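You operate a simulated robot arm through the tools that you are given. There is no shell and no other tool. Be economical: measure what you need, move in short steps, check, and stop when the job is done.

You run a simulated robot arm. Do the job below in one go: nothing can be reset, and whatever is moved stays where it is left.

Task
Give the stepped rod 3 shots of oil and box it.
Fine: the white box; oil it in the grey tray by the oil bottle; swing the spout back. Where these are worked on the way, their far stop is far enough and under half their travel is too little: oil spout.

The check looks at the end state, three seconds after you hand in, the way a careful person would. Anything else that was tipped, shoved, dropped, spilled or broken makes it a failure.

Robot
A 7-joint arm with a two-finger parallel gripper, fixed in place. Base frame: the origin is at the foot of the arm, x ahead of it, y to its left, z up; the work surface is at about z = 800. Lengths are in mm, angles in degrees, forces in N, time in s.
With the tool pointing down near the work surface it reaches from about 300 to 700 mm from the base axis. Its first joint turns from -66.0 to 66.0 degrees. Payload 1.57 kg.
The TCP is the grasp point between the finger pads, 30 mm short of the fingertips. In the tool frame z runs along the fingers and y along their closing line. Largest opening 110 mm; finger width 24, thickness 12; the body of the gripper, 48 by 112 mm, starts 78 mm behind the TCP.
Orientation is told as [roll, pitch, yaw] about the base's x, y, z axes, in that order, counted from this pose: with the fingers straight down and closing along the base's y, the tool's x points along the base's -x, its y along +y and its z along -z.

Tools
- The arm moves only by the tool drive_tool. Its argument "motion" is a list of rows, each a list of 3 entries, a list of its own where there are three numbers: the gripper command, from -1 (fully open) to 1 (shut), values between in proportion, then the shift along the tool's x, y, z in mm, then the turn, a rotation vector about the tool's x, y, z in degrees. In form: [[jaw, [x, y, z], [wx, wy, wz]], ...]. A call has 1 to 12 rows; each row is the pose to reach, as a shift and turn from the pose commanded when the call began, along the tool's axes at that moment. Rows are played at 5 a second. More than 50 mm and 8.6 degrees between two rows, or a gripper value outside its range, and nothing of the call is played. A pose out of reach is approached as far as the arm can. The call stops where the force on the tool passes 40 N (or 10 N more than at its start, if that is more) or the arm is blocked; 0.2 s more then pass. The fingers move at their own pace (about 108 mm/s each) and stop on an object; they squeeze with about 43 N. The grip force told is the motor's: it shows also when the fingers shut on nothing. Time passes only in rows, and 0.2 s behind the last, so rows that repeat a pose let the fingers close. It gives the time, the measured TCP pose, the force on the tool (base axes), the opening and the grip force at its end, in the units of the frame above (readings bear some noise), with the torque about the TCP (base axes, N m) and any sound that the robot's microphone picked up.
- Cameras (640 x 400 px; columns grow to the right, rows downward): "scene" is fixed at [170.7, -397.8, 1401]; the picture's right is [0.71, -0.70, 0.00], its down [-0.44, -0.44, -0.78] and it looks along [0.55, 0.56, -0.62] (base axes); focal length 305 px, centre (320, 200). "wrist" rides on the gripper at [70, 16, -141] in the tool frame; the picture's right is [-0.23, 0.97, 0.00], its down [-0.86, -0.20, -0.48] and it looks along [-0.47, -0.11, 0.88] (tool axes); focal length 222 px, centre (320, 200). There is no depth. A picture from a camera that has moved, and an enlarged one, comes with that camera's place and axes in the base frame and with its lens.
- get_image(camera): a new picture of that camera. It takes no simulated time.
- enlarge(camera, box): a new picture of the part [left, top, right, bottom] of that camera's present view, enlarged. It takes no simulated time.
- sign_off(): hands the job in; it is judged then, once.

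Go step by step. Nothing tells you positions but the pictures and the camera data: compare them with the known pose of the tool, close in by small moves and look again before you grip or let go. The budget is 120 turns and 84 pictures, counting those below and the enlarged ones. Unless the task says otherwise, let go and move clear before handing in, and close with one line.

The tools are called after "Call:" by a JSON object that holds its "api" and its "payload". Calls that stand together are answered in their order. drive_tool: Moves the arm, as the interface text tells. Its arguments: {"type":"object","properties":{"motion":{"type":"array","items":{"type":"array"}}},"required":["motion"]} The other tools are called the same way: get_image (camera) takes a picture; enlarge (camera, box) takes an enlarged picture of a part of a camera's view; sign_off () hands the job in.

At the start:

```text
time_s: 0.0
tcp_pos: [398.4, 31.7, 1194.1]
tool_rot: [0.0, 0.0, 0.0]
force: [-0.2, 0.5, 0.1]
torque: [-0.01, -0.01, 0.02]
width: 110.1
grasp_force: 0.0
```

scene: 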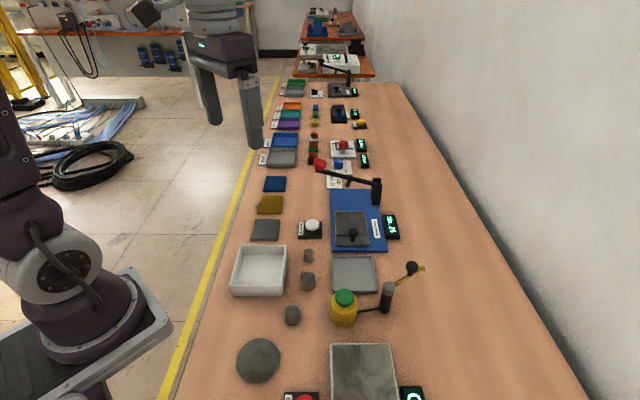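
wrist: 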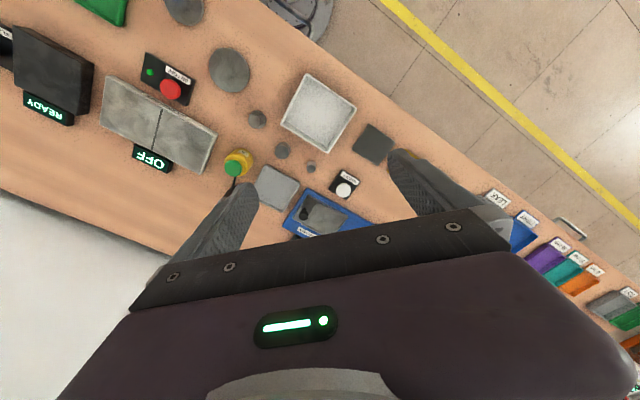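

I see a white box, a grey tray, a yellow oil bottle with a green cap and a swing arm, and several grey round parts. I'll look closer to identify the stepped rod.

Call:
{"api": "enlarge", "payload": {"camera": "scene", "box": [220, 200, 440, 340]}}

Call:
{"api": "enlarge", "payload": {"camera": "wrist", "box": [180, 40, 420, 240]}}

Call:
{"api": "enlarge", "payload": {"camera": "scene", "box": [220, 320, 440, 400]}}

```text
2.86 times, centred on (330, 270) of scene
camera zoom: at [170.7, -397.8, 1401.0], right [0.71, -0.7, 0.0], down [-0.44, -0.44, -0.78], along [0.55, 0.56, -0.62], focal length 872 px, centre (291, 0)
```

zoom: 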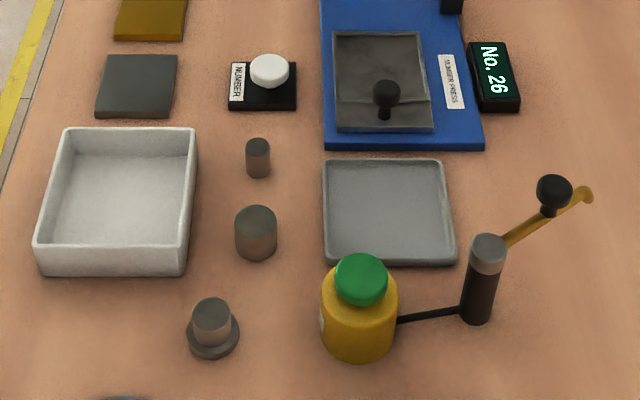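

```text
2.00 times, centred on (300, 140) of wrist
camera zoom: at [329.3, 48.2, 1336.9], right [0.23, 0.97, 0.0], down [0.86, -0.2, 0.48], along [0.47, -0.11, -0.88], focal length 444 px, centre (360, 320)
```

zoom: 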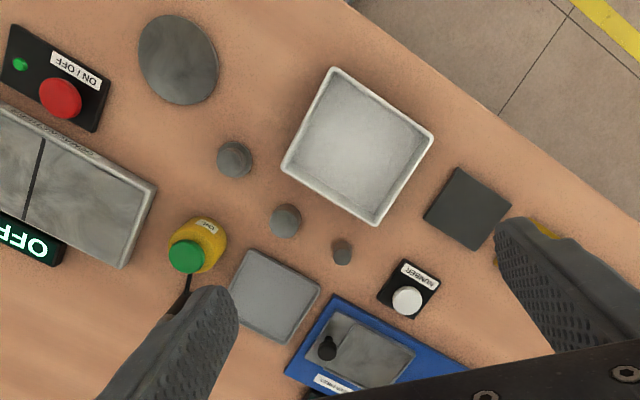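

```text
2.91 times, centred on (330, 360) of scene
camera zoom: at [170.7, -397.8, 1401.0], right [0.71, -0.7, 0.0], down [-0.44, -0.44, -0.78], along [0.55, 0.56, -0.62], focal length 888 px, centre (291, -266)
```

zoom: 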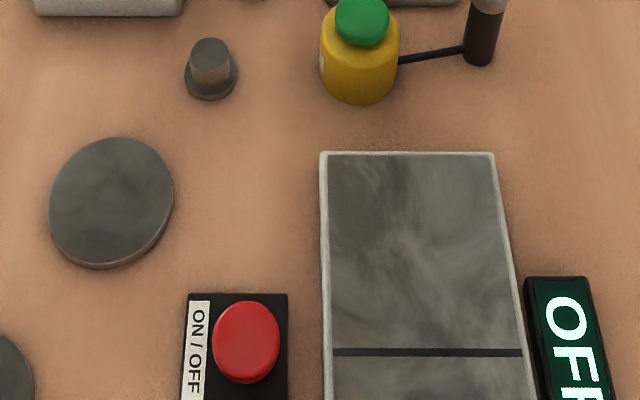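

The flanged piece (a thin rod on a wider foot) looks like the stepped rod, at about (375,-106). I'll move above it with the jaw partly open and check.

Call:
{"api": "drive_tool", "payload": {"motion": [[-0.1, [4, -23, 35], [0, 0, 0]], [-0.1, [8, -46, 70], [0, 0, 0]], [-0.1, [12, -69, 105], [0, 0, 0]], [-0.1, [16, -92, 140], [0, 0, 0]], [-0.1, [20, -115, 175], [0, 0, 0]], [-0.1, [23, -138, 210], [0, 0, 0]], [-0.1, [23, -138, 240], [0, 0, 0]], [-0.1, [23, -138, 240], [0, 0, 0]]]}}

Call:
{"api": "get_image", "payload": {"camera": "wrist"}}

Call:
{"api": "enlarge", "payload": {"camera": "scene", "box": [220, 200, 440, 340]}}

```text
time_s: 1.8
tcp_pos: [376.4, -105.5, 952.8]
tool_rot: [0.0, 0.0, 0.0]
force: [0.2, 0.1, 0.2]
torque: [0.01, 0.0, -0.02]
width: 60.4
grasp_force: 0.0
```

```text
78 pictures are left
camera wrist: at [307.3, -89.5, 1096.6], right [0.23, 0.97, 0.0], down [0.86, -0.2, 0.48], along [0.47, -0.11, -0.88], focal length 222 px, centre (320, 200)
```

wrist: 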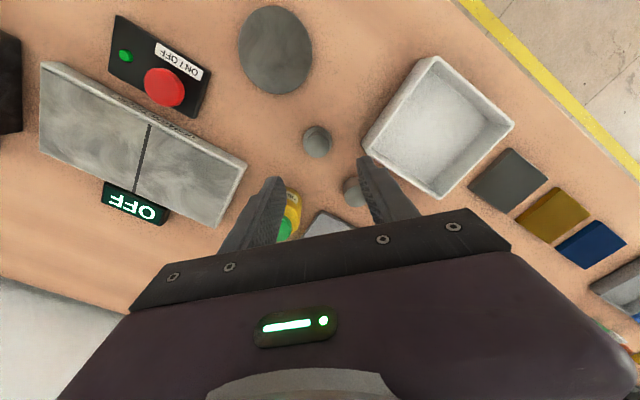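

```text
2.86 times, centred on (330, 270) of scene
camera zoom: at [170.7, -397.9, 1401.0], right [0.71, -0.7, 0.0], down [-0.44, -0.44, -0.78], along [0.55, 0.56, -0.62], focal length 872 px, centre (291, 0)
```

zoom: 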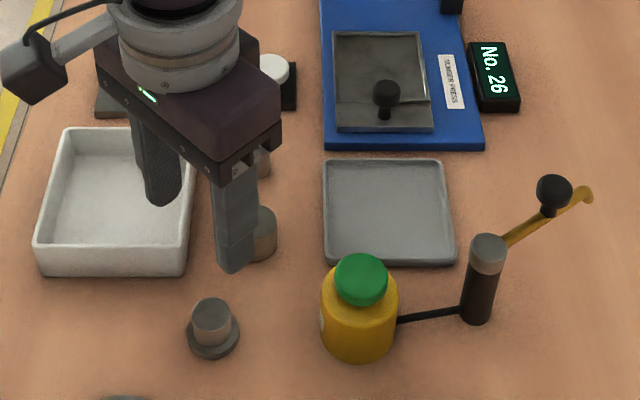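

The gripper sits over the rod. I'll zoom the wrist view for a precise fix.

Call:
{"api": "enlarge", "payload": {"camera": "wrist", "box": [260, 100, 380, 200]}}

```text
4.00 times, centred on (320, 150) of wrist
camera zoom: at [307.3, -89.5, 1096.6], right [0.23, 0.97, 0.0], down [0.86, -0.2, 0.48], along [0.47, -0.11, -0.88], focal length 888 px, centre (320, 400)
```

zoom: 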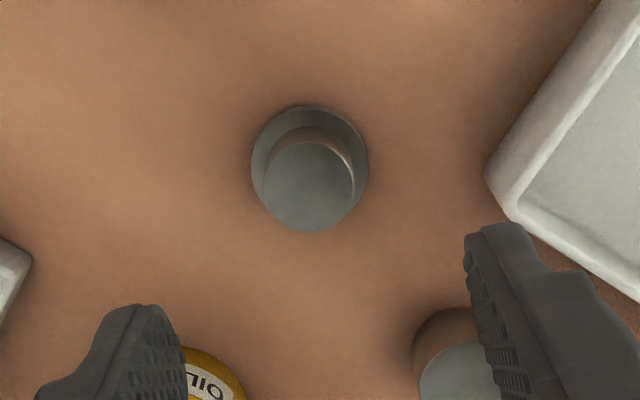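

The rod is at about (377,-109), with the flange down. I'll descend so the fingertips sit just above the flange.

Call:
{"api": "drive_tool", "payload": {"motion": [[-0.1, [-1, -4, 40], [0, 0, 0]], [-0.1, [-1, -4, 80], [0, 0, 0]], [-0.1, [-1, -4, 107], [0, 0, 0]], [-0.1, [-1, -4, 107], [0, 0, 0]]]}}

Call:
{"api": "enlarge", "payload": {"camera": "scene", "box": [220, 250, 380, 350]}}

Call:
{"api": "enlarge", "payload": {"camera": "wrist", "box": [220, 60, 420, 200]}}

```text
time_s: 2.8
tcp_pos: [377.5, -110.2, 846.8]
tool_rot: [0.1, 0.0, 0.0]
force: [0.1, -0.3, -0.1]
torque: [-0.01, -0.03, 0.01]
width: 60.5
grasp_force: 0.1
```

```text
4.00 times, centred on (300, 300) of scene
camera zoom: at [170.7, -397.8, 1401.0], right [0.71, -0.7, 0.0], down [-0.44, -0.44, -0.78], along [0.55, 0.56, -0.62], focal length 1221 px, centre (400, -200)
```

zoom: 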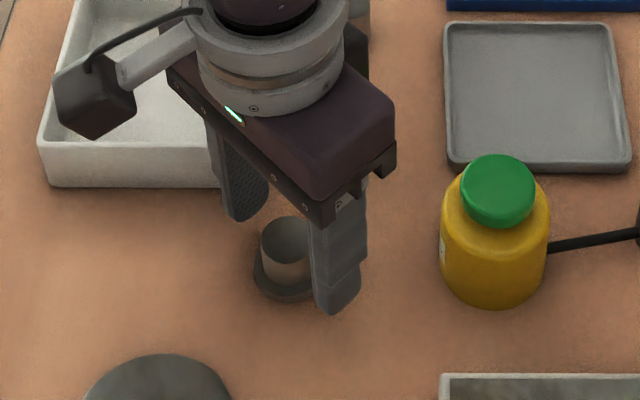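

```text
2.86 times, centred on (320, 130) of wrist
camera zoom: at [307.7, -94.2, 989.8], right [0.23, 0.97, 0.0], down [0.85, -0.2, 0.48], along [0.47, -0.11, -0.88], focal length 635 px, centre (320, 400)
```

zoom: 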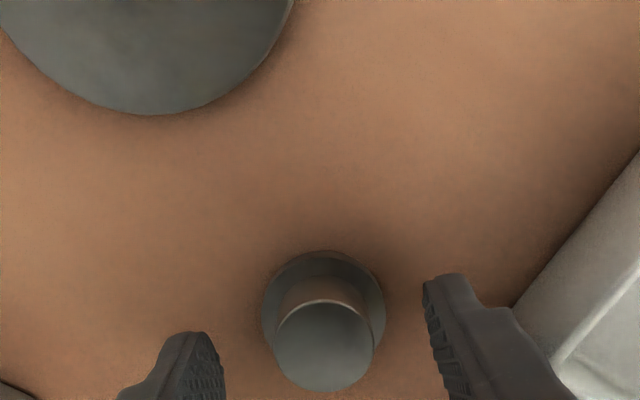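

The rod is centred between the fingers. I'll drop 4 mm and close.

Call:
{"api": "drive_tool", "payload": {"motion": [[-0.1, [1, 1, 4], [0, 0, 0]], [0.3, [1, 1, 4], [0, 0, 0]], [1, [1, 1, 4], [0, 0, 0]], [1, [1, 1, 4], [0, 0, 0]], [1, [1, 1, 4], [0, 0, 0]]]}}

Call:
{"api": "enlarge", "payload": {"camera": "wrist", "box": [220, 60, 420, 200]}}

```text
time_s: 4.0
tcp_pos: [375.2, -108.0, 843.3]
tool_rot: [0.0, 0.0, 0.0]
force: [0.0, 0.2, 0.9]
torque: [0.02, 0.01, 0.03]
width: 26.8
grasp_force: 37.9
```

```text
2.86 times, centred on (320, 130) of wrist
camera zoom: at [306.7, -92.8, 985.9], right [0.23, 0.97, 0.0], down [0.86, -0.2, 0.48], along [0.47, -0.11, -0.88], focal length 635 px, centre (320, 400)
```

zoom: 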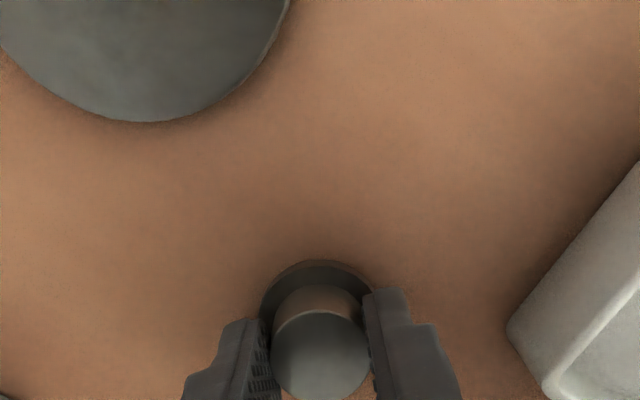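

Gripped (26.8 mm wide). I'll lift it and carry it over the tray.

Call:
{"api": "drive_tool", "payload": {"motion": [[1, [0, 0, -20], [0, 0, 0]], [1, [0, 0, -65], [0, 0, 0]], [1, [0, 0, -110], [0, 0, 0]], [1, [-45, 0, -115], [0, 0, 0]], [1, [-90, -3, -115], [0, 0, 0]], [1, [-135, -6, -115], [0, 0, 0]], [1, [-180, -9, -115], [0, 0, 0]], [1, [-180, -9, -115], [0, 0, 0]]]}}

Call:
{"api": "get_image", "payload": {"camera": "scene"}}

Call:
{"api": "get_image", "payload": {"camera": "wrist"}}

```text
time_s: 5.8
tcp_pos: [556.7, -118.9, 959.8]
tool_rot: [-0.1, 0.0, 0.0]
force: [-0.1, 0.2, -3.1]
torque: [-0.02, -0.03, 0.0]
width: 26.9
grasp_force: 37.3
```

```text
72 pictures are left
```

scene: 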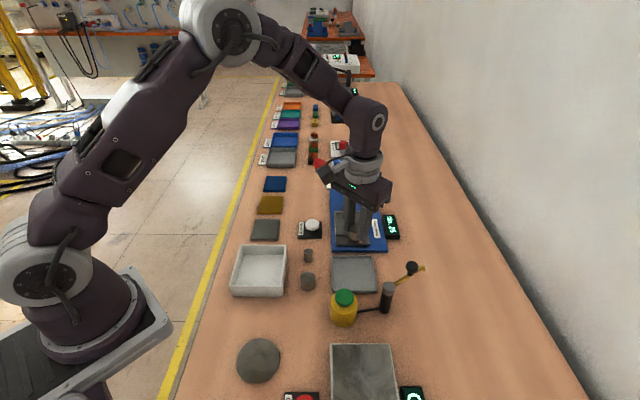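

```text
71 pictures are left
camera wrist: at [486.9, -103.0, 1101.0], right [0.23, 0.97, 0.0], down [0.86, -0.2, 0.48], along [0.47, -0.11, -0.88], focal length 222 px, centre (320, 200)
```

wrist: 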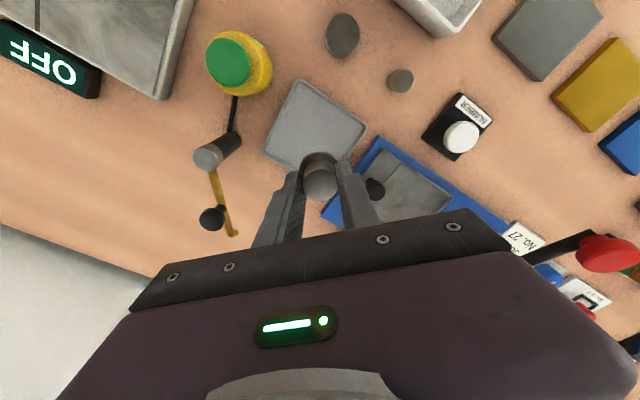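

The tray centre comes out at about (553,-121). I'll lower there in fine steps.

Call:
{"api": "drive_tool", "payload": {"motion": [[1, [3, -3, 40], [0, 0, 0]], [1, [3, -3, 80], [0, 0, 0]], [1, [3, -3, 102], [0, 0, 0]], [1, [3, -3, 107], [0, 0, 0]], [1, [3, -3, 109], [0, 0, 0]]]}}

Call:
{"api": "enlarge", "payload": {"camera": "scene", "box": [280, 230, 440, 330]}}

Call:
{"api": "enlarge", "payload": {"camera": "wrist", "box": [200, 60, 440, 220]}}

```text
time_s: 7.0
tcp_pos: [552.9, -121.8, 848.8]
tool_rot: [0.0, 0.0, 0.1]
force: [0.0, 0.2, -1.9]
torque: [0.02, -0.02, -0.01]
width: 27.1
grasp_force: 37.1
```

```text
4.00 times, centred on (360, 280) of scene
camera zoom: at [170.8, -397.9, 1401.0], right [0.71, -0.7, 0.0], down [-0.44, -0.44, -0.78], along [0.55, 0.56, -0.62], focal length 1221 px, centre (160, -120)
```

zoom: 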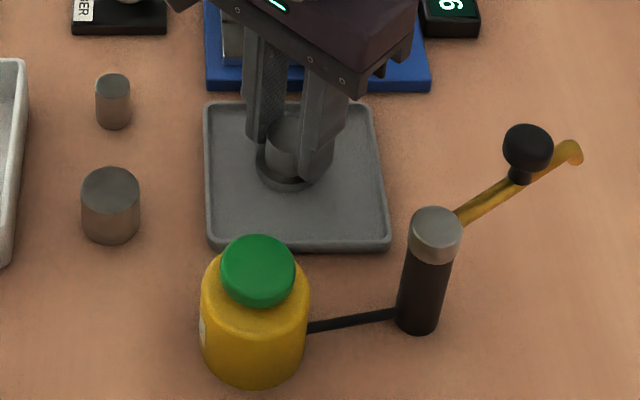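

```text
2.50 times, centred on (320, 140) of wrist
camera zoom: at [483.4, -105.1, 991.9], right [0.23, 0.97, 0.0], down [0.86, -0.2, 0.48], along [0.47, -0.11, -0.88], focal length 555 px, centre (320, 350)
```

zoom: 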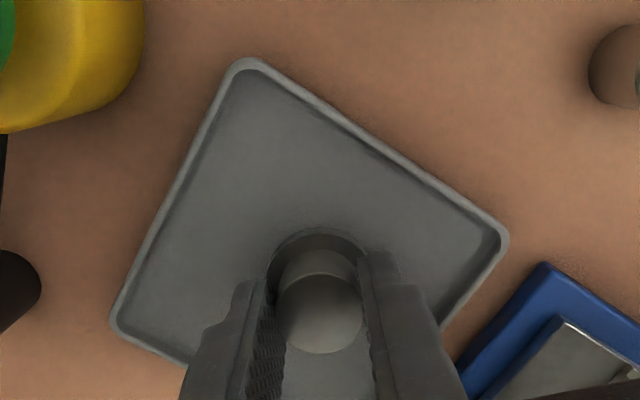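

The rod is over the tray centre. I'll lower it until it touches.

Call:
{"api": "drive_tool", "payload": {"motion": [[1, [0, 0, 1], [0, 0, 0]], [1, [0, 0, 2], [0, 0, 0]], [1, [0, 0, 2], [0, 0, 0]]]}}

```text
time_s: 7.8
tcp_pos: [552.7, -121.0, 847.5]
tool_rot: [0.1, 0.0, 0.1]
force: [-3.0, 0.4, 8.3]
torque: [0.04, 0.11, -0.01]
width: 26.6
grasp_force: 37.6
```

It's touching. I'll release and go up.

Call:
{"api": "drive_tool", "payload": {"motion": [[0.5, [0, 0, -0.5], [0, 0, 0]], [-0.1, [0, 0, -1], [0, 0, 0]], [-0.1, [0, 0, -1], [0, 0, 0]], [-0.1, [0, 0, -30], [0, 0, 0]], [-0.1, [0, 0, -75], [0, 0, 0]], [-0.1, [0, 0, -120], [0, 0, 0]], [-0.1, [45, 0, -140], [0, 0, 0]], [-0.1, [90, 0, -140], [0, 0, 0]], [-0.1, [90, 0, -140], [0, 0, 0]]]}}

Call:
{"api": "get_image", "payload": {"camera": "wrist"}}

Call:
{"api": "enlarge", "payload": {"camera": "scene", "box": [280, 230, 440, 330]}}

```text
time_s: 9.8
tcp_pos: [462.1, -121.0, 986.7]
tool_rot: [0.0, 0.0, -0.1]
force: [-0.3, 0.8, 1.3]
torque: [0.01, -0.01, -0.02]
width: 60.5
grasp_force: 0.1
```

```text
68 pictures are left
camera wrist: at [392.6, -104.4, 1130.2], right [0.23, 0.97, 0.0], down [0.85, -0.2, 0.48], along [0.47, -0.11, -0.88], focal length 222 px, centre (320, 200)
```

wrist: 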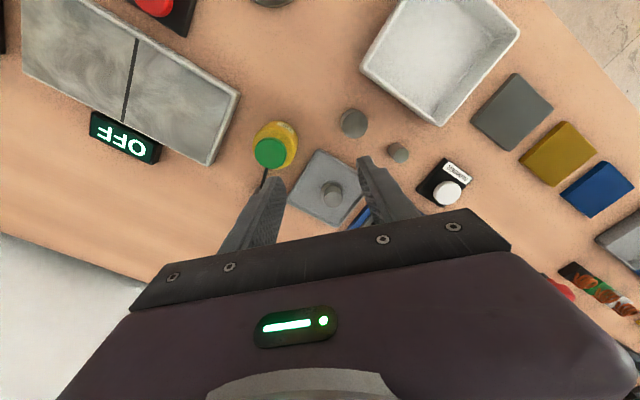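

```text
4.00 times, centred on (360, 280) of scene
camera zoom: at [170.7, -397.8, 1401.0], right [0.71, -0.7, 0.0], down [-0.44, -0.44, -0.78], along [0.55, 0.56, -0.62], focal length 1221 px, centre (160, -120)
```

zoom: 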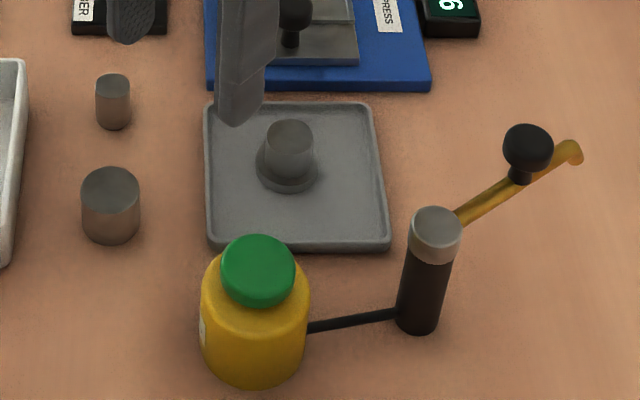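

The rod stands in the tray. Triangulating puts the post at (529,-230), the knob at (585,-241,908) and the spout outlet at radius ~105, so I need about a 90° counter-clockwise swing. Next I'll hover above the knob.

Call:
{"api": "drive_tool", "payload": {"motion": [[0.2, [-31, -30, -13], [0, 0, 3]], [0.2, [-62, -60, -13], [0, 0, 6]], [0.2, [-93, -90, -13], [0, 0, 9]], [0.2, [-123, -120, -13], [0, 0, 11]], [0.2, [-123, -120, -13], [0, 0, 11]]]}}

Call:
{"api": "get_image", "payload": {"camera": "wrist"}}

Call:
{"api": "enlarge", "payload": {"camera": "scene", "box": [300, 200, 460, 300]}}

```text
time_s: 11.0
tcp_pos: [584.2, -241.5, 999.5]
tool_rot: [0.0, 0.1, -11.0]
force: [0.4, -0.2, 0.0]
torque: [0.01, 0.02, -0.01]
width: 44.1
grasp_force: 0.0
```

```text
66 pictures are left
camera wrist: at [520.4, -211.9, 1142.8], right [0.41, 0.91, 0.0], down [0.8, -0.36, 0.48], along [0.44, -0.2, -0.88], focal length 222 px, centre (320, 200)
```

wrist: 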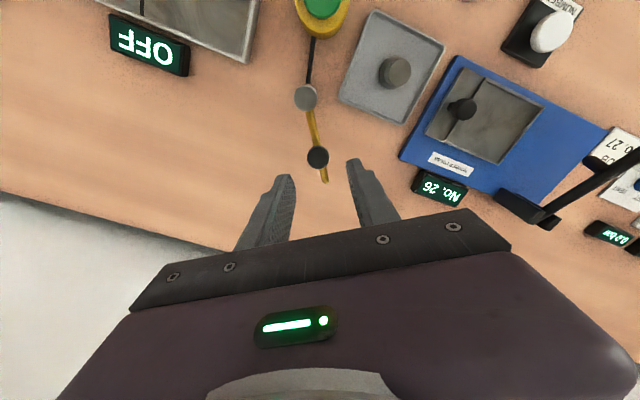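

```text
4.00 times, centred on (380, 250) of scene
camera zoom: at [170.7, -397.9, 1401.0], right [0.71, -0.7, 0.0], down [-0.44, -0.44, -0.78], along [0.55, 0.56, -0.62], focal length 1221 px, centre (80, 0)
```

zoom: 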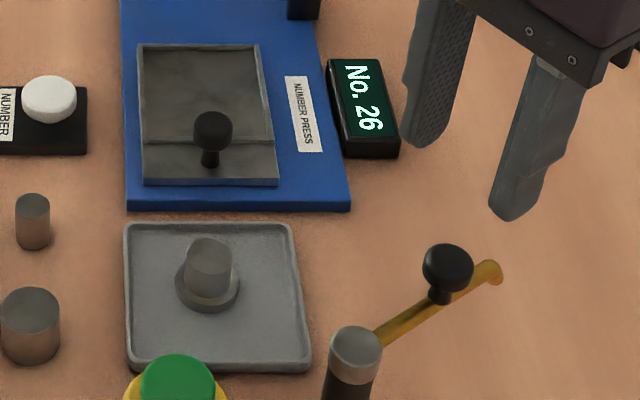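

The knob is centred within a couple of mm. I'll descend around it.

Call:
{"api": "drive_tool", "payload": {"motion": [[0.2, [-2, -2, 40], [0, 0, 0]], [0.2, [-2, -2, 70], [0, 0, 0]], [0.2, [-2, -2, 85], [0, 0, 0]], [0.2, [-2, -2, 85], [0, 0, 0]]]}}

Call:
{"api": "enlarge", "payload": {"camera": "wrist", "box": [220, 60, 420, 240]}}

Call:
{"api": "enlarge", "payload": {"camera": "scene", "box": [300, 200, 460, 300]}}

```text
time_s: 12.0
tcp_pos: [587.8, -243.7, 914.5]
tool_rot: [0.1, 0.0, -10.9]
force: [0.7, 0.2, -0.4]
torque: [0.02, 0.04, 0.01]
width: 44.0
grasp_force: 0.0
```

```text
2.22 times, centred on (320, 150) of wrist
camera zoom: at [522.3, -214.2, 1058.4], right [0.41, 0.91, 0.0], down [0.8, -0.36, 0.48], along [0.44, -0.2, -0.88], focal length 494 px, centre (320, 311)
```

zoom: 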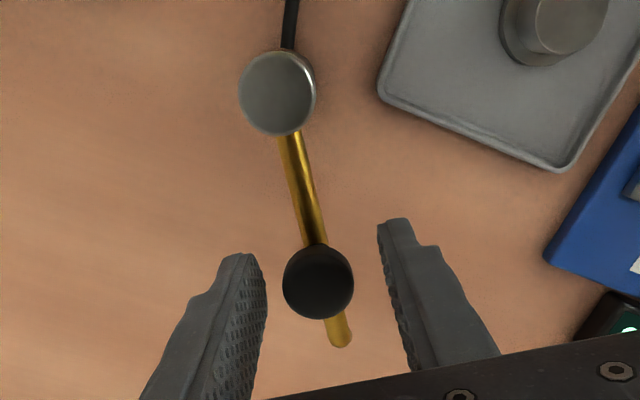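

```text
4.00 times, centred on (380, 250) of scene
camera zoom: at [170.7, -397.8, 1401.0], right [0.71, -0.7, 0.0], down [-0.44, -0.44, -0.78], along [0.55, 0.56, -0.62], focal length 1221 px, centre (80, 0)
```

zoom: 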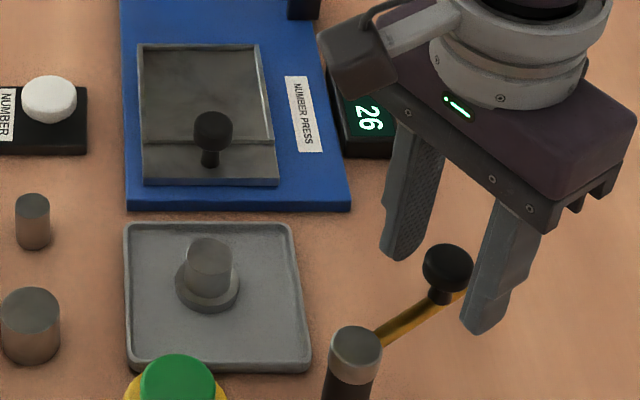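

The knob sits between the fingers. I'll narrow the jaw to a loose cage and swing along the arc, with yaw following.

Call:
{"api": "drive_tool", "payload": {"motion": [[0.45, [0, 0, 0], [0, 0, 0]], [0.45, [0.6, 8, 0], [0, 0, -8]], [0.45, [2.2, 15.9, 0], [0, 0, -16]], [0.45, [5, 23.4, 0], [0, 0, -24]], [0.45, [8.7, 30.5, 0], [0, 0, -32]], [0.45, [13.5, 37, 0], [0, 0, -40]], [0.45, [13.5, 37, 0], [0, 0, -40]]]}}

Call:
{"api": "enlarge", "payload": {"camera": "wrist", "box": [220, 60, 420, 240]}}

Call:
{"api": "enlarge", "payload": {"camera": "scene", "box": [280, 200, 440, 300]}}

```text
time_s: 13.6
tcp_pos: [580.1, -204.4, 915.5]
tool_rot: [0.0, 0.1, 29.1]
force: [-0.5, -0.4, 1.3]
torque: [-0.02, 0.0, 0.03]
width: 30.4
grasp_force: 0.2
```

```text
2.22 times, centred on (320, 150) of wrist
camera zoom: at [512.6, -224.1, 1057.7], right [-0.28, 0.96, 0.0], down [0.84, 0.24, 0.48], along [0.46, 0.13, -0.88], focal length 494 px, centre (320, 311)
```

zoom: 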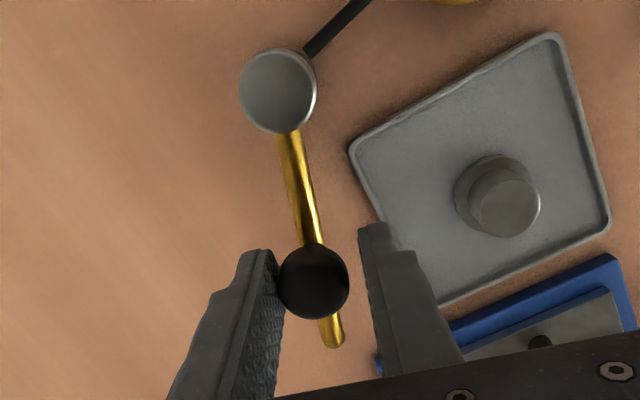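

```text
4.00 times, centred on (360, 250) of scene
camera zoom: at [170.7, -397.8, 1401.0], right [0.71, -0.7, 0.0], down [-0.44, -0.44, -0.78], along [0.55, 0.56, -0.62], focal length 1221 px, centre (160, 0)
```

zoom: 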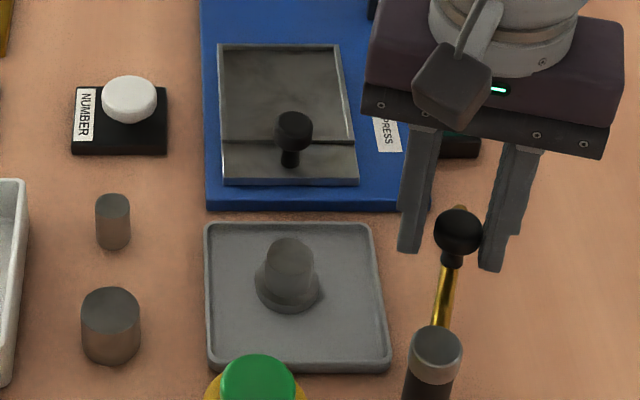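

The spout follows nicely. I'll continue the arc.

Call:
{"api": "drive_tool", "payload": {"motion": [[0.45, [0.6, 8, 0], [0, 0, -8]], [0.45, [2.2, 15.9, 0], [0, 0, -16]], [0.45, [5, 23.4, 0], [0, 0, -24]], [0.45, [8.7, 30.5, 0], [0, 0, -32]], [0.45, [13.5, 37, 0], [0, 0, -40]], [0.45, [17.1, 41, 0], [0, 0, -45.5]], [0.45, [17.1, 41, 0], [0, 0, -45.5]]]}}

Call:
{"api": "enlarge", "payload": {"camera": "wrist", "box": [220, 60, 420, 240]}}

Call:
{"api": "enlarge", "payload": {"camera": "scene", "box": [280, 200, 440, 300]}}

```text
time_s: 15.2
tcp_pos: [546.7, -176.2, 914.4]
tool_rot: [0.0, 0.0, 74.6]
force: [-0.2, 0.5, -0.7]
torque: [0.0, 0.03, -0.02]
width: 30.3
grasp_force: 0.1
```

```text
2.22 times, centred on (320, 150) of wrist
camera zoom: at [512.4, -239.8, 1057.9], right [-0.88, 0.48, 0.0], down [0.42, 0.77, 0.48], along [0.23, 0.42, -0.88], focal length 494 px, centre (320, 311)
```

zoom: 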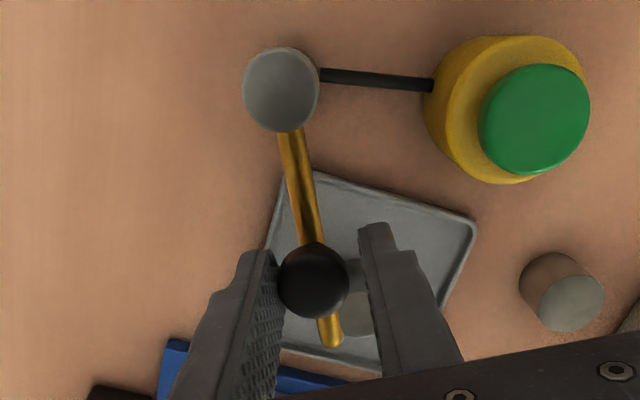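

```text
4.00 times, centred on (360, 250) of scene
camera zoom: at [170.7, -397.8, 1401.0], right [0.71, -0.7, 0.0], down [-0.44, -0.44, -0.78], along [0.55, 0.56, -0.62], focal length 1221 px, centre (160, 0)
```

zoom: 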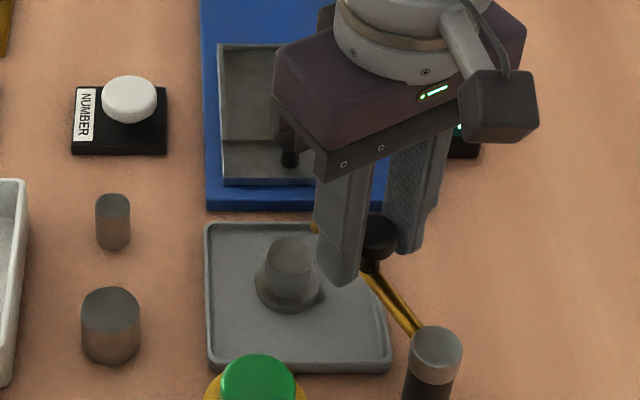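

Nearly aligned. I'll advance in small steps towards the stop.

Call:
{"api": "drive_tool", "payload": {"motion": [[0.45, [0, 2, 0], [0, 0, -2]], [0.45, [0.1, 4, 0], [0, 0, -4]], [0.45, [0.3, 6, 0], [0, 0, -6]], [0.45, [0.6, 8, 0], [0, 0, -8]], [0.45, [0.9, 10, 0], [0, 0, -10]], [0.45, [0.9, 10, 0], [0, 0, -10]]]}}

Call:
{"api": "enlarge", "payload": {"camera": "wrist", "box": [220, 60, 420, 240]}}

Call:
{"api": "enlarge", "payload": {"camera": "scene", "box": [280, 200, 440, 300]}}

```text
time_s: 16.6
tcp_pos: [536.1, -175.3, 916.1]
tool_rot: [-0.1, 0.0, 84.7]
force: [4.2, -1.6, 0.8]
torque: [-0.08, -0.1, 0.0]
width: 34.0
grasp_force: 1.7
```

```text
2.22 times, centred on (320, 150) of wrist
camera zoom: at [514.1, -243.1, 1058.2], right [-0.95, 0.32, 0.0], down [0.28, 0.83, 0.48], along [0.15, 0.45, -0.88], focal length 494 px, centre (320, 311)
```

zoom: 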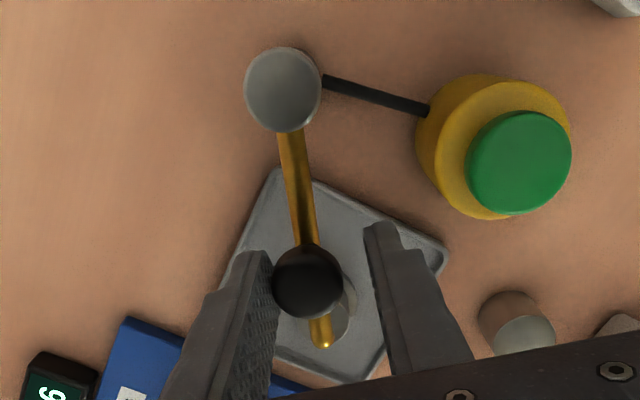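

```text
4.00 times, centred on (360, 250) of scene
camera zoom: at [170.8, -397.9, 1401.0], right [0.71, -0.7, 0.0], down [-0.44, -0.44, -0.78], along [0.55, 0.56, -0.62], focal length 1221 px, centre (160, 0)
```

zoom: 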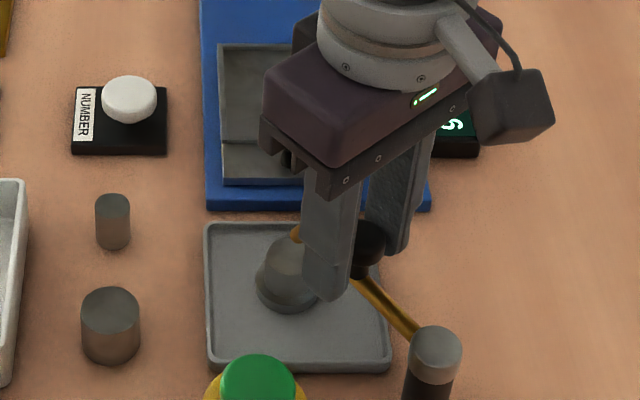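

The spout hit its far stop with the outlet over the rod. I'll ease off, open a little and rise.

Call:
{"api": "drive_tool", "payload": {"motion": [[0.45, [0, -3, 0], [0, 0, 0]], [0.2, [0, -3, 0], [0, 0, 0]], [0.2, [0, -2, 0], [0, 0, 0]], [0.2, [0, -2, -40], [0, 0, 0]], [0.2, [0, -2, -85], [0, 0, 0]], [0.2, [0, -2, -85], [0, 0, 0]]]}}

Call:
{"api": "get_image", "payload": {"camera": "wrist"}}

Call:
{"api": "enlarge", "payload": {"camera": "scene", "box": [280, 220, 440, 320]}}

```text
time_s: 18.0
tcp_pos: [538.2, -174.9, 1001.1]
tool_rot: [0.0, -0.1, 84.5]
force: [0.8, -0.5, 0.2]
torque: [0.03, 0.01, -0.04]
width: 44.0
grasp_force: 0.0
```

```text
56 pictures are left
camera wrist: at [516.8, -243.0, 1143.9], right [-0.95, 0.32, 0.0], down [0.28, 0.83, 0.48], along [0.15, 0.45, -0.88], focal length 222 px, centre (320, 200)
```

wrist: 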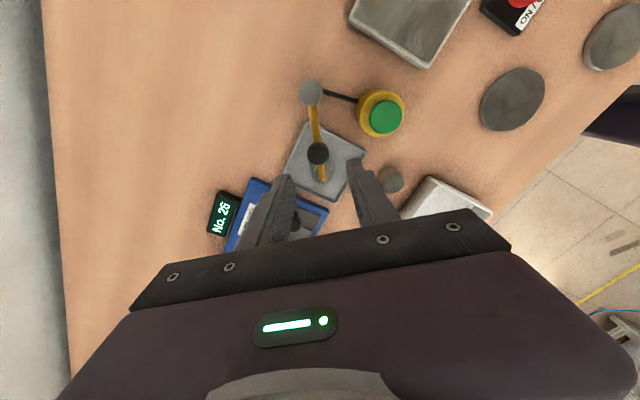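

```text
4.00 times, centred on (360, 270) of scene
camera zoom: at [170.7, -397.8, 1401.0], right [0.71, -0.7, 0.0], down [-0.44, -0.44, -0.78], along [0.55, 0.56, -0.62], focal length 1221 px, centre (160, -80)
```

zoom: 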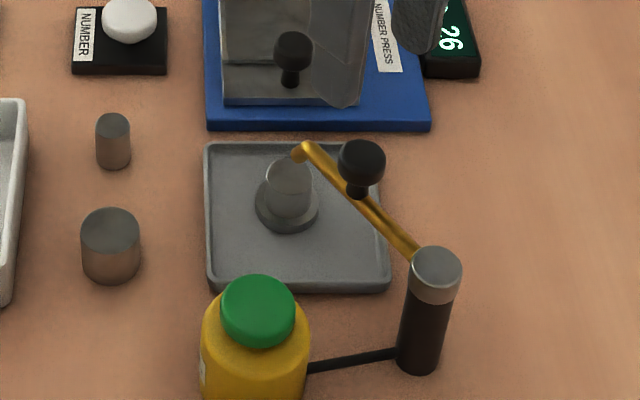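

The spout stays put over the rod. I'll move above the bottle cap at about (454,-179), turning back to yaw 0 with the fingers closed.

Call:
{"api": "drive_tool", "payload": {"motion": [[0.6, [1.2, 8, 0], [0, 0, 8.4]], [1, [2.4, 17, 0], [0, 0, 16.8]], [1, [3.6, 25, 0], [0, 0, 25.2]], [1, [4.8, 33, 0], [0, 0, 33.6]], [1, [6, 42, 0], [0, 0, 42]], [1, [7.2, 50, 0], [0, 0, 50.4]], [1, [8.4, 58, 0], [0, 0, 58.8]], [1, [9.6, 67, 0], [0, 0, 67.2]], [1, [10.8, 75, 0], [0, 0, 75.6]], [1, [12, 83, 0], [0, 0, 84]], [1, [12, 83, 20], [0, 0, 84.5]], [1, [12, 83, 40], [0, 0, 84.5]]]}}

Call:
{"api": "get_image", "payload": {"camera": "wrist"}}

Call:
{"api": "enlarge", "payload": {"camera": "scene", "box": [280, 220, 440, 320]}}

```text
time_s: 20.6
tcp_pos: [453.7, -179.1, 959.6]
tool_rot: [0.1, 0.0, -0.2]
force: [0.2, -0.3, -0.2]
torque: [-0.03, 0.01, 0.01]
width: 0.1
grasp_force: 21.5
```

```text
54 pictures are left
camera wrist: at [384.7, -163.5, 1102.9], right [0.23, 0.97, 0.0], down [0.86, -0.2, 0.48], along [0.47, -0.11, -0.88], focal length 222 px, centre (320, 200)
```

wrist: 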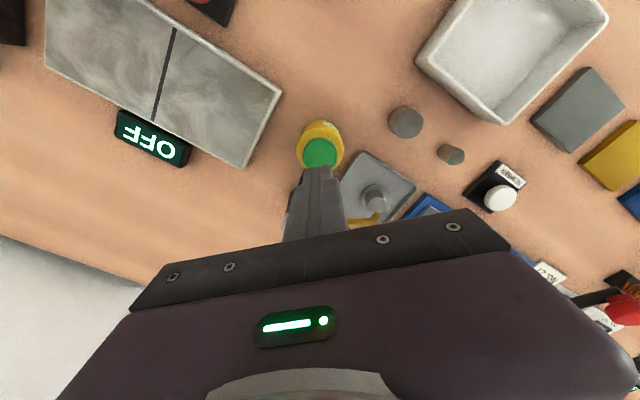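

```text
4.00 times, centred on (360, 270) of scene
camera zoom: at [170.7, -397.8, 1401.0], right [0.71, -0.7, 0.0], down [-0.44, -0.44, -0.78], along [0.55, 0.56, -0.62], focal length 1221 px, centre (160, -80)
```

zoom: 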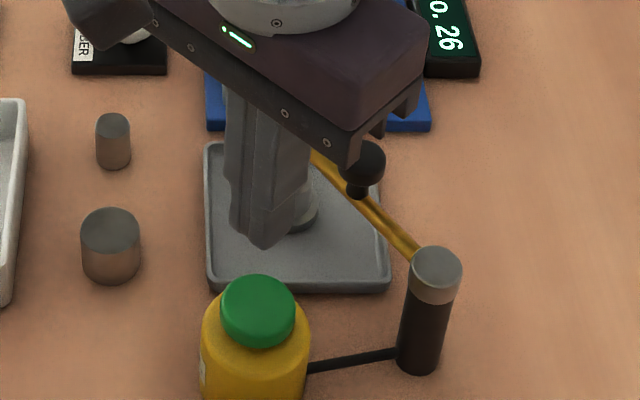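

Cap centre is about (452,-178), top near z 880. I'll descend slowly to find contact.

Call:
{"api": "drive_tool", "payload": {"motion": [[1, [2, 1, 20], [0, 0, 0]], [1, [2, 1, 40], [0, 0, 0]], [1, [2, 1, 44], [0, 0, 0]], [1, [2, 1, 46], [0, 0, 0]], [1, [2, 1, 46], [0, 0, 0]]]}}

Call:
{"api": "enlarge", "payload": {"camera": "scene", "box": [280, 220, 440, 320]}}

```text
time_s: 21.8
tcp_pos: [452.3, -178.4, 914.9]
tool_rot: [0.0, 0.0, 0.0]
force: [-0.3, 0.1, 0.1]
torque: [0.0, 0.0, -0.01]
width: 0.0
grasp_force: 21.0
```

```text
4.00 times, centred on (360, 270) of scene
camera zoom: at [170.7, -397.8, 1401.0], right [0.71, -0.7, 0.0], down [-0.44, -0.44, -0.78], along [0.55, 0.56, -0.62], focal length 1221 px, centre (160, -80)
```

zoom: 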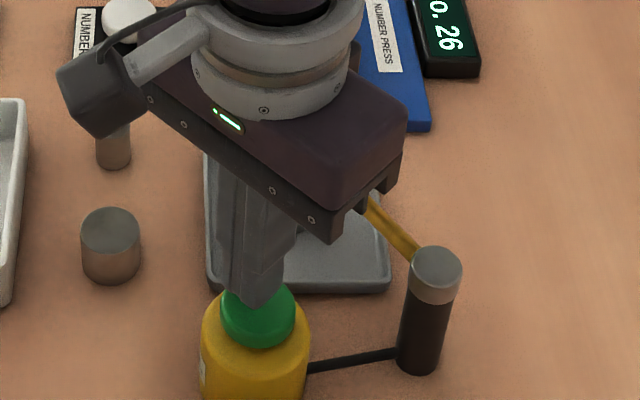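

The fingers are just over the cap. I'll press down gently, watching force and sound.

Call:
{"api": "drive_tool", "payload": {"motion": [[1, [0, 0, 2], [0, 0, 0]], [1, [0, 0, 4], [0, 0, 0]], [1, [0, 0, 5], [0, 0, 0]], [1, [0, 0, 6], [0, 0, 0]], [1, [0, 0, 7], [0, 0, 0]]]}}

```text
time_s: 23.0
tcp_pos: [452.9, -178.2, 908.2]
tool_rot: [-0.1, 0.1, 0.0]
force: [0.0, 0.0, -0.5]
torque: [0.0, 0.0, 0.01]
width: 0.0
grasp_force: 21.1
```

Call:
{"api": "drive_tool", "payload": {"motion": [[1, [0, 0, 1], [0, 0, 0]], [1, [0, 0, 2], [0, 0, 0]], [1, [0, 0, 3], [0, 0, 0]], [1, [0, 0, 4], [0, 0, 0]]]}}

Call:
{"api": "enlarge", "payload": {"camera": "scene", "box": [300, 260, 400, 330]}}

```text
time_s: 24.0
tcp_pos: [452.4, -177.3, 902.7]
tool_rot: [0.0, 0.0, -0.1]
force: [0.4, -0.3, -0.7]
torque: [-0.03, -0.01, -0.02]
width: 0.0
grasp_force: 21.7
```

```text
5.71 times, centred on (350, 295) of scene
camera zoom: at [170.7, -397.8, 1401.0], right [0.71, -0.7, 0.0], down [-0.44, -0.44, -0.78], along [0.55, 0.56, -0.62], focal length 1744 px, centre (149, -343)
```

zoom: 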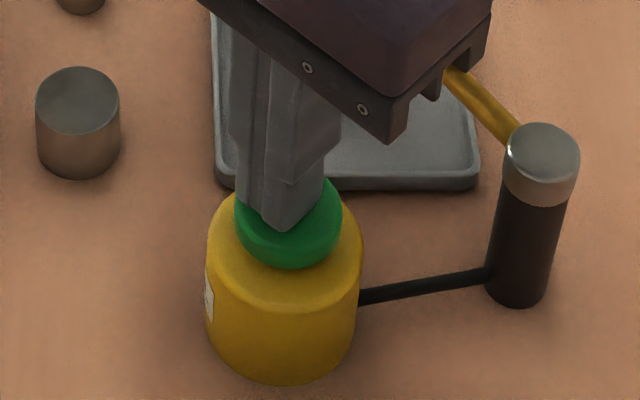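

No contact yet; I'll continue in 1 mm steps.

Call:
{"api": "drive_tool", "payload": {"motion": [[1, [0, 0, 1], [0, 0, 0]], [1, [0, 0, 2], [0, 0, 0]], [1, [0, 0, 3], [0, 0, 0]], [1, [0, 0, 4], [0, 0, 0]]]}}

```text
time_s: 25.0
tcp_pos: [453.3, -177.3, 900.0]
tool_rot: [0.0, 0.0, -0.1]
force: [0.7, 0.0, 0.7]
torque: [-0.01, 0.02, -0.02]
width: 0.0
grasp_force: 21.5
```

Call:
{"api": "drive_tool", "payload": {"motion": [[1, [0, 0, 1], [0, 0, 0]], [1, [0, 0, 2], [0, 0, 0]], [1, [0, 0, 3], [0, 0, 0]]]}}

Call:
{"api": "enlarge", "payload": {"camera": "wrist", "box": [240, 90, 400, 230]}}

```text
time_s: 25.8
tcp_pos: [452.5, -178.5, 896.5]
tool_rot: [0.1, -0.1, 0.0]
force: [-0.9, -0.7, 2.7]
torque: [-0.04, 0.02, 0.01]
width: 0.0
grasp_force: 21.4
heard: click
```

```text
2.86 times, centred on (320, 160) of wrist
camera zoom: at [383.2, -162.2, 1039.1], right [0.23, 0.97, 0.0], down [0.85, -0.2, 0.48], along [0.47, -0.11, -0.88], focal length 635 px, centre (320, 314)
```

zoom: 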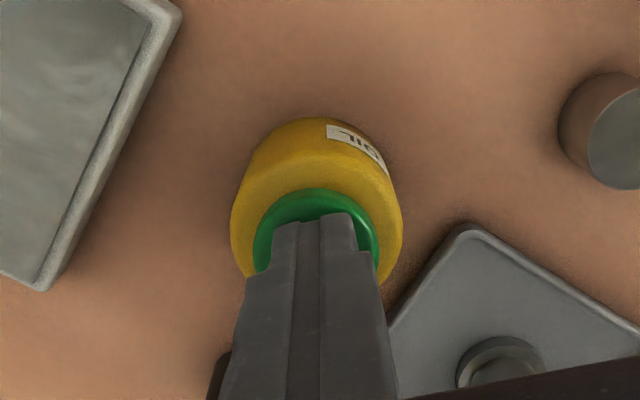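

A click, force 2.7 N: one shot. I'll rise to release and check the state.

Call:
{"api": "drive_tool", "payload": {"motion": [[1, [0, 0, -4], [0, 0, 0]], [1, [0, 0, -9], [0, 0, 0]], [1, [0, 0, -14], [0, 0, 0]], [1, [0, 0, -14], [0, 0, 0]]]}}

Call:
{"api": "enlarge", "payload": {"camera": "scene", "box": [280, 230, 400, 330]}}

```text
time_s: 26.8
tcp_pos: [452.3, -178.6, 910.8]
tool_rot: [0.0, 0.0, 0.0]
force: [-0.4, -0.5, -0.1]
torque: [-0.04, -0.02, 0.02]
width: 0.1
grasp_force: 21.3
```

```text
4.00 times, centred on (340, 280) of scene
camera zoom: at [170.7, -397.8, 1401.0], right [0.71, -0.7, 0.0], down [-0.44, -0.44, -0.78], along [0.55, 0.56, -0.62], focal length 1221 px, centre (240, -120)
```

zoom: 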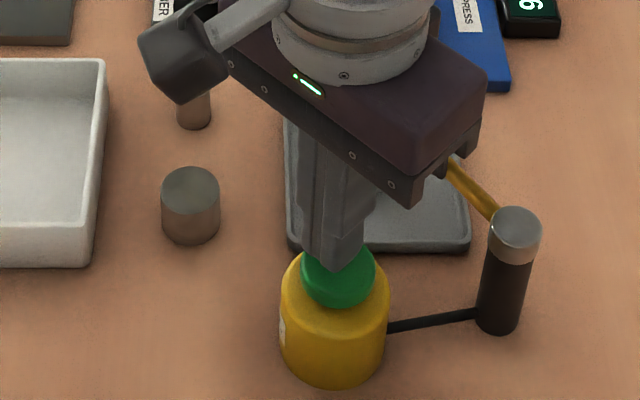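

Second press to the same depth, then release.

Call:
{"api": "drive_tool", "payload": {"motion": [[1, [0, 0, 6], [0, 0, 0]], [1, [0, 0, 10], [0, 0, 0]], [1, [0, 0, 12], [0, 0, 0]], [1, [0, 0, 13], [0, 0, 0]], [1, [0, 0, 14], [0, 0, 0]], [1, [0, 0, 14], [0, 0, 0]]]}}

```text
time_s: 28.2
tcp_pos: [452.3, -178.2, 895.1]
tool_rot: [0.0, 0.0, 0.0]
force: [-0.9, 0.6, 2.5]
torque: [0.04, 0.02, 0.03]
width: 0.0
grasp_force: 21.0
heard: click
```

Second click. I'll release.

Call:
{"api": "drive_tool", "payload": {"motion": [[1, [0, 0, -4], [0, 0, 0]], [1, [0, 0, -9], [0, 0, 0]], [1, [0, 0, -14], [0, 0, 0]], [1, [0, 0, -14], [0, 0, 0]]]}}

Call:
{"api": "drive_tool", "payload": {"motion": [[1, [0, 0, 6], [0, 0, 0]], [1, [0, 0, 10], [0, 0, 0]], [1, [0, 0, 12], [0, 0, 0]], [1, [0, 0, 13], [0, 0, 0]], [1, [0, 0, 14], [0, 0, 0]], [1, [0, 0, 14], [0, 0, 0]]]}}

```text
time_s: 29.2
tcp_pos: [452.8, -178.9, 910.8]
tool_rot: [0.0, 0.0, -0.1]
force: [0.0, -0.5, -0.8]
torque: [0.02, 0.01, 0.0]
width: 0.0
grasp_force: 21.3
```

```text
time_s: 30.6
tcp_pos: [452.0, -179.4, 895.3]
tool_rot: [0.1, 0.0, 0.1]
force: [-0.3, -0.5, 3.6]
torque: [-0.02, -0.01, 0.04]
width: 0.1
grasp_force: 22.0
heard: click
```

Third click. I'll rise clear and inspect the rod and tray for oil.

Call:
{"api": "drive_tool", "payload": {"motion": [[1, [0, 0, -10], [0, 0, 0]], [1, [0, 0, -50], [0, 0, 0]], [1, [0, 0, -95], [0, 0, 0]], [1, [40, 0, -105], [0, 0, 0]], [1, [80, 0, -105], [0, 0, 0]], [1, [80, 0, -105], [0, 0, 0]]]}}

Call:
{"api": "enlarge", "payload": {"camera": "scene", "box": [310, 240, 400, 310]}}

Call:
{"api": "enlarge", "payload": {"camera": "wrist", "box": [270, 120, 430, 240]}}

```text
time_s: 32.0
tcp_pos: [373.1, -180.2, 1000.4]
tool_rot: [0.1, -0.1, 0.0]
force: [0.1, -0.4, 0.0]
torque: [0.01, 0.03, -0.01]
width: 0.0
grasp_force: 20.9
```

```text
5.71 times, centred on (355, 275) of scene
camera zoom: at [170.7, -397.8, 1401.0], right [0.71, -0.7, 0.0], down [-0.44, -0.44, -0.78], along [0.55, 0.56, -0.62], focal length 1744 px, centre (120, -229)
```

zoom: 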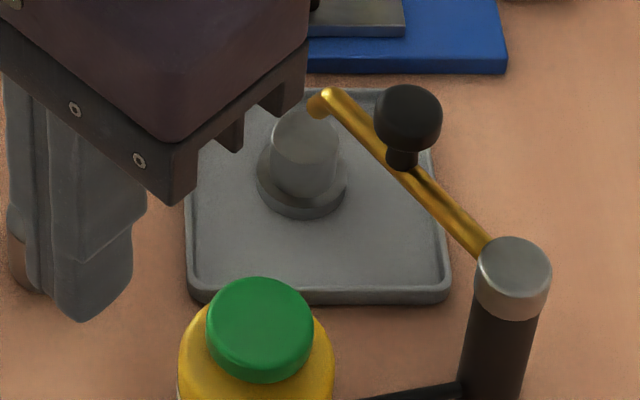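

```text
3.33 times, centred on (350, 180) of wrist
camera zoom: at [303.2, -162.8, 1144.1], right [0.23, 0.97, 0.0], down [0.85, -0.2, 0.48], along [0.47, -0.11, -0.88], focal length 740 px, centre (220, 267)
```

zoom: 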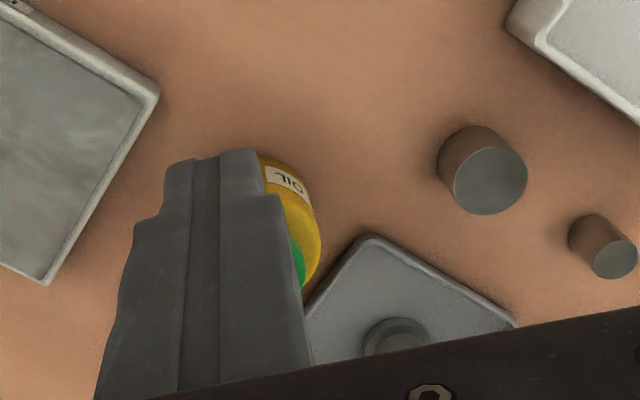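

The spout and rod are unchanged. I'll go back over the knob (about (540,-175)) with yaw ~79 to swing it back.

Call:
{"api": "drive_tool", "payload": {"motion": [[0.2, [-16, 0, 0], [0, 0, -8]], [0.2, [-33, 0, 0], [0, 0, -16]], [0.2, [-50, 1, 0], [0, 0, -24]], [0.2, [-67, 2, 0], [0, 0, -32]], [0.2, [-84, 3, 0], [0, 0, -40]], [0.2, [-100, 4, 0], [0, 0, -48]], [0.2, [-117, 5, 0], [0, 0, -56]], [0.2, [-134, 5, 0], [0, 0, -64]], [0.2, [-150, 5, 0], [0, 0, -72]], [0.2, [-167, 5, 0], [0, 0, -79]], [0.2, [-167, 5, 0], [0, 0, -79]]]}}

Call:
{"api": "enlarge", "payload": {"camera": "wrist", "box": [220, 60, 420, 240]}}

```text
time_s: 34.4
tcp_pos: [540.8, -173.2, 1001.1]
tool_rot: [0.0, 0.1, 79.1]
force: [0.7, -1.1, 0.1]
torque: [0.0, 0.0, 0.01]
width: 44.2
grasp_force: 0.1
```

```text
2.22 times, centred on (320, 150) of wrist
camera zoom: at [511.1, -238.7, 1144.0], right [-0.91, 0.41, 0.0], down [0.36, 0.8, 0.48], along [0.19, 0.44, -0.88], focal length 494 px, centre (320, 311)
```

zoom: 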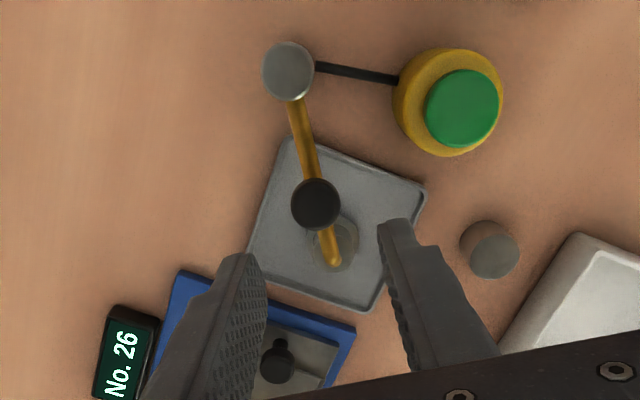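

The knob is where expected. I'll descend around it.

Call:
{"api": "drive_tool", "payload": {"motion": [[0.2, [2, 0.6, 40], [0, 0, 0]], [0.2, [2, 0.6, 70], [0, 0, 0]], [0.2, [2, 0.6, 86], [0, 0, 0]], [0.45, [2, 0.6, 86], [0, 0, 0]], [0.45, [2, 0.6, 86], [0, 0, 0]]]}}

Call:
{"api": "enlarge", "payload": {"camera": "wrist", "box": [220, 60, 420, 240]}}

```text
time_s: 35.6
tcp_pos: [538.9, -174.9, 914.9]
tool_rot: [0.1, 0.0, 79.1]
force: [2.4, -0.8, -0.7]
torque: [0.01, 0.0, -0.05]
width: 31.7
grasp_force: 0.9
```

```text
2.22 times, centred on (320, 150) of wrist
camera zoom: at [509.3, -240.7, 1056.9], right [-0.91, 0.41, 0.0], down [0.36, 0.8, 0.48], along [0.2, 0.44, -0.88], focal length 494 px, centre (320, 311)
```

zoom: 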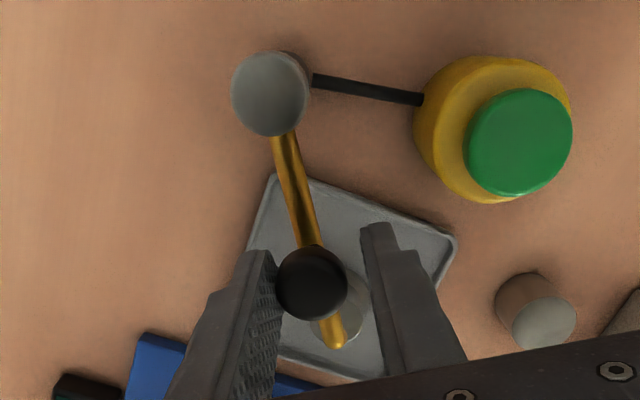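

Now the reverse arc, first half.

Call:
{"api": "drive_tool", "payload": {"motion": [[0.45, [0.6, -8, 0], [0, 0, 8]], [0.45, [2.2, -15.9, 0], [0, 0, 16]], [0.45, [5, -23.4, 0], [0, 0, 24]], [0.45, [8.7, -30.5, 0], [0, 0, 32]], [0.45, [13.5, -37, 0], [0, 0, 40]], [0.45, [19, -42.7, 0], [0, 0, 48]], [0.45, [19, -42.7, 0], [0, 0, 48]]]}}

Call:
{"api": "enlarge", "payload": {"camera": "wrist", "box": [220, 60, 420, 240]}}

```text
time_s: 37.2
tcp_pos: [577.9, -202.5, 913.8]
tool_rot: [0.0, 0.0, 31.0]
force: [0.5, 0.1, 0.5]
torque: [-0.01, 0.02, 0.02]
width: 30.0
grasp_force: 0.1
```

```text
2.22 times, centred on (320, 150) of wrist
camera zoom: at [509.1, -223.8, 1057.7], right [-0.31, 0.95, 0.0], down [0.84, 0.27, 0.48], along [0.46, 0.15, -0.88], focal length 494 px, centre (320, 311)
```

zoom: 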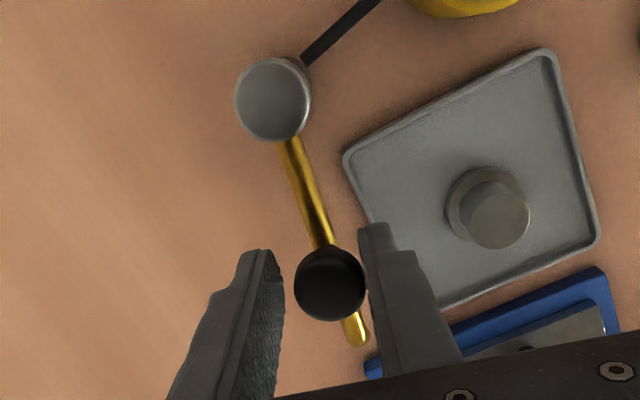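

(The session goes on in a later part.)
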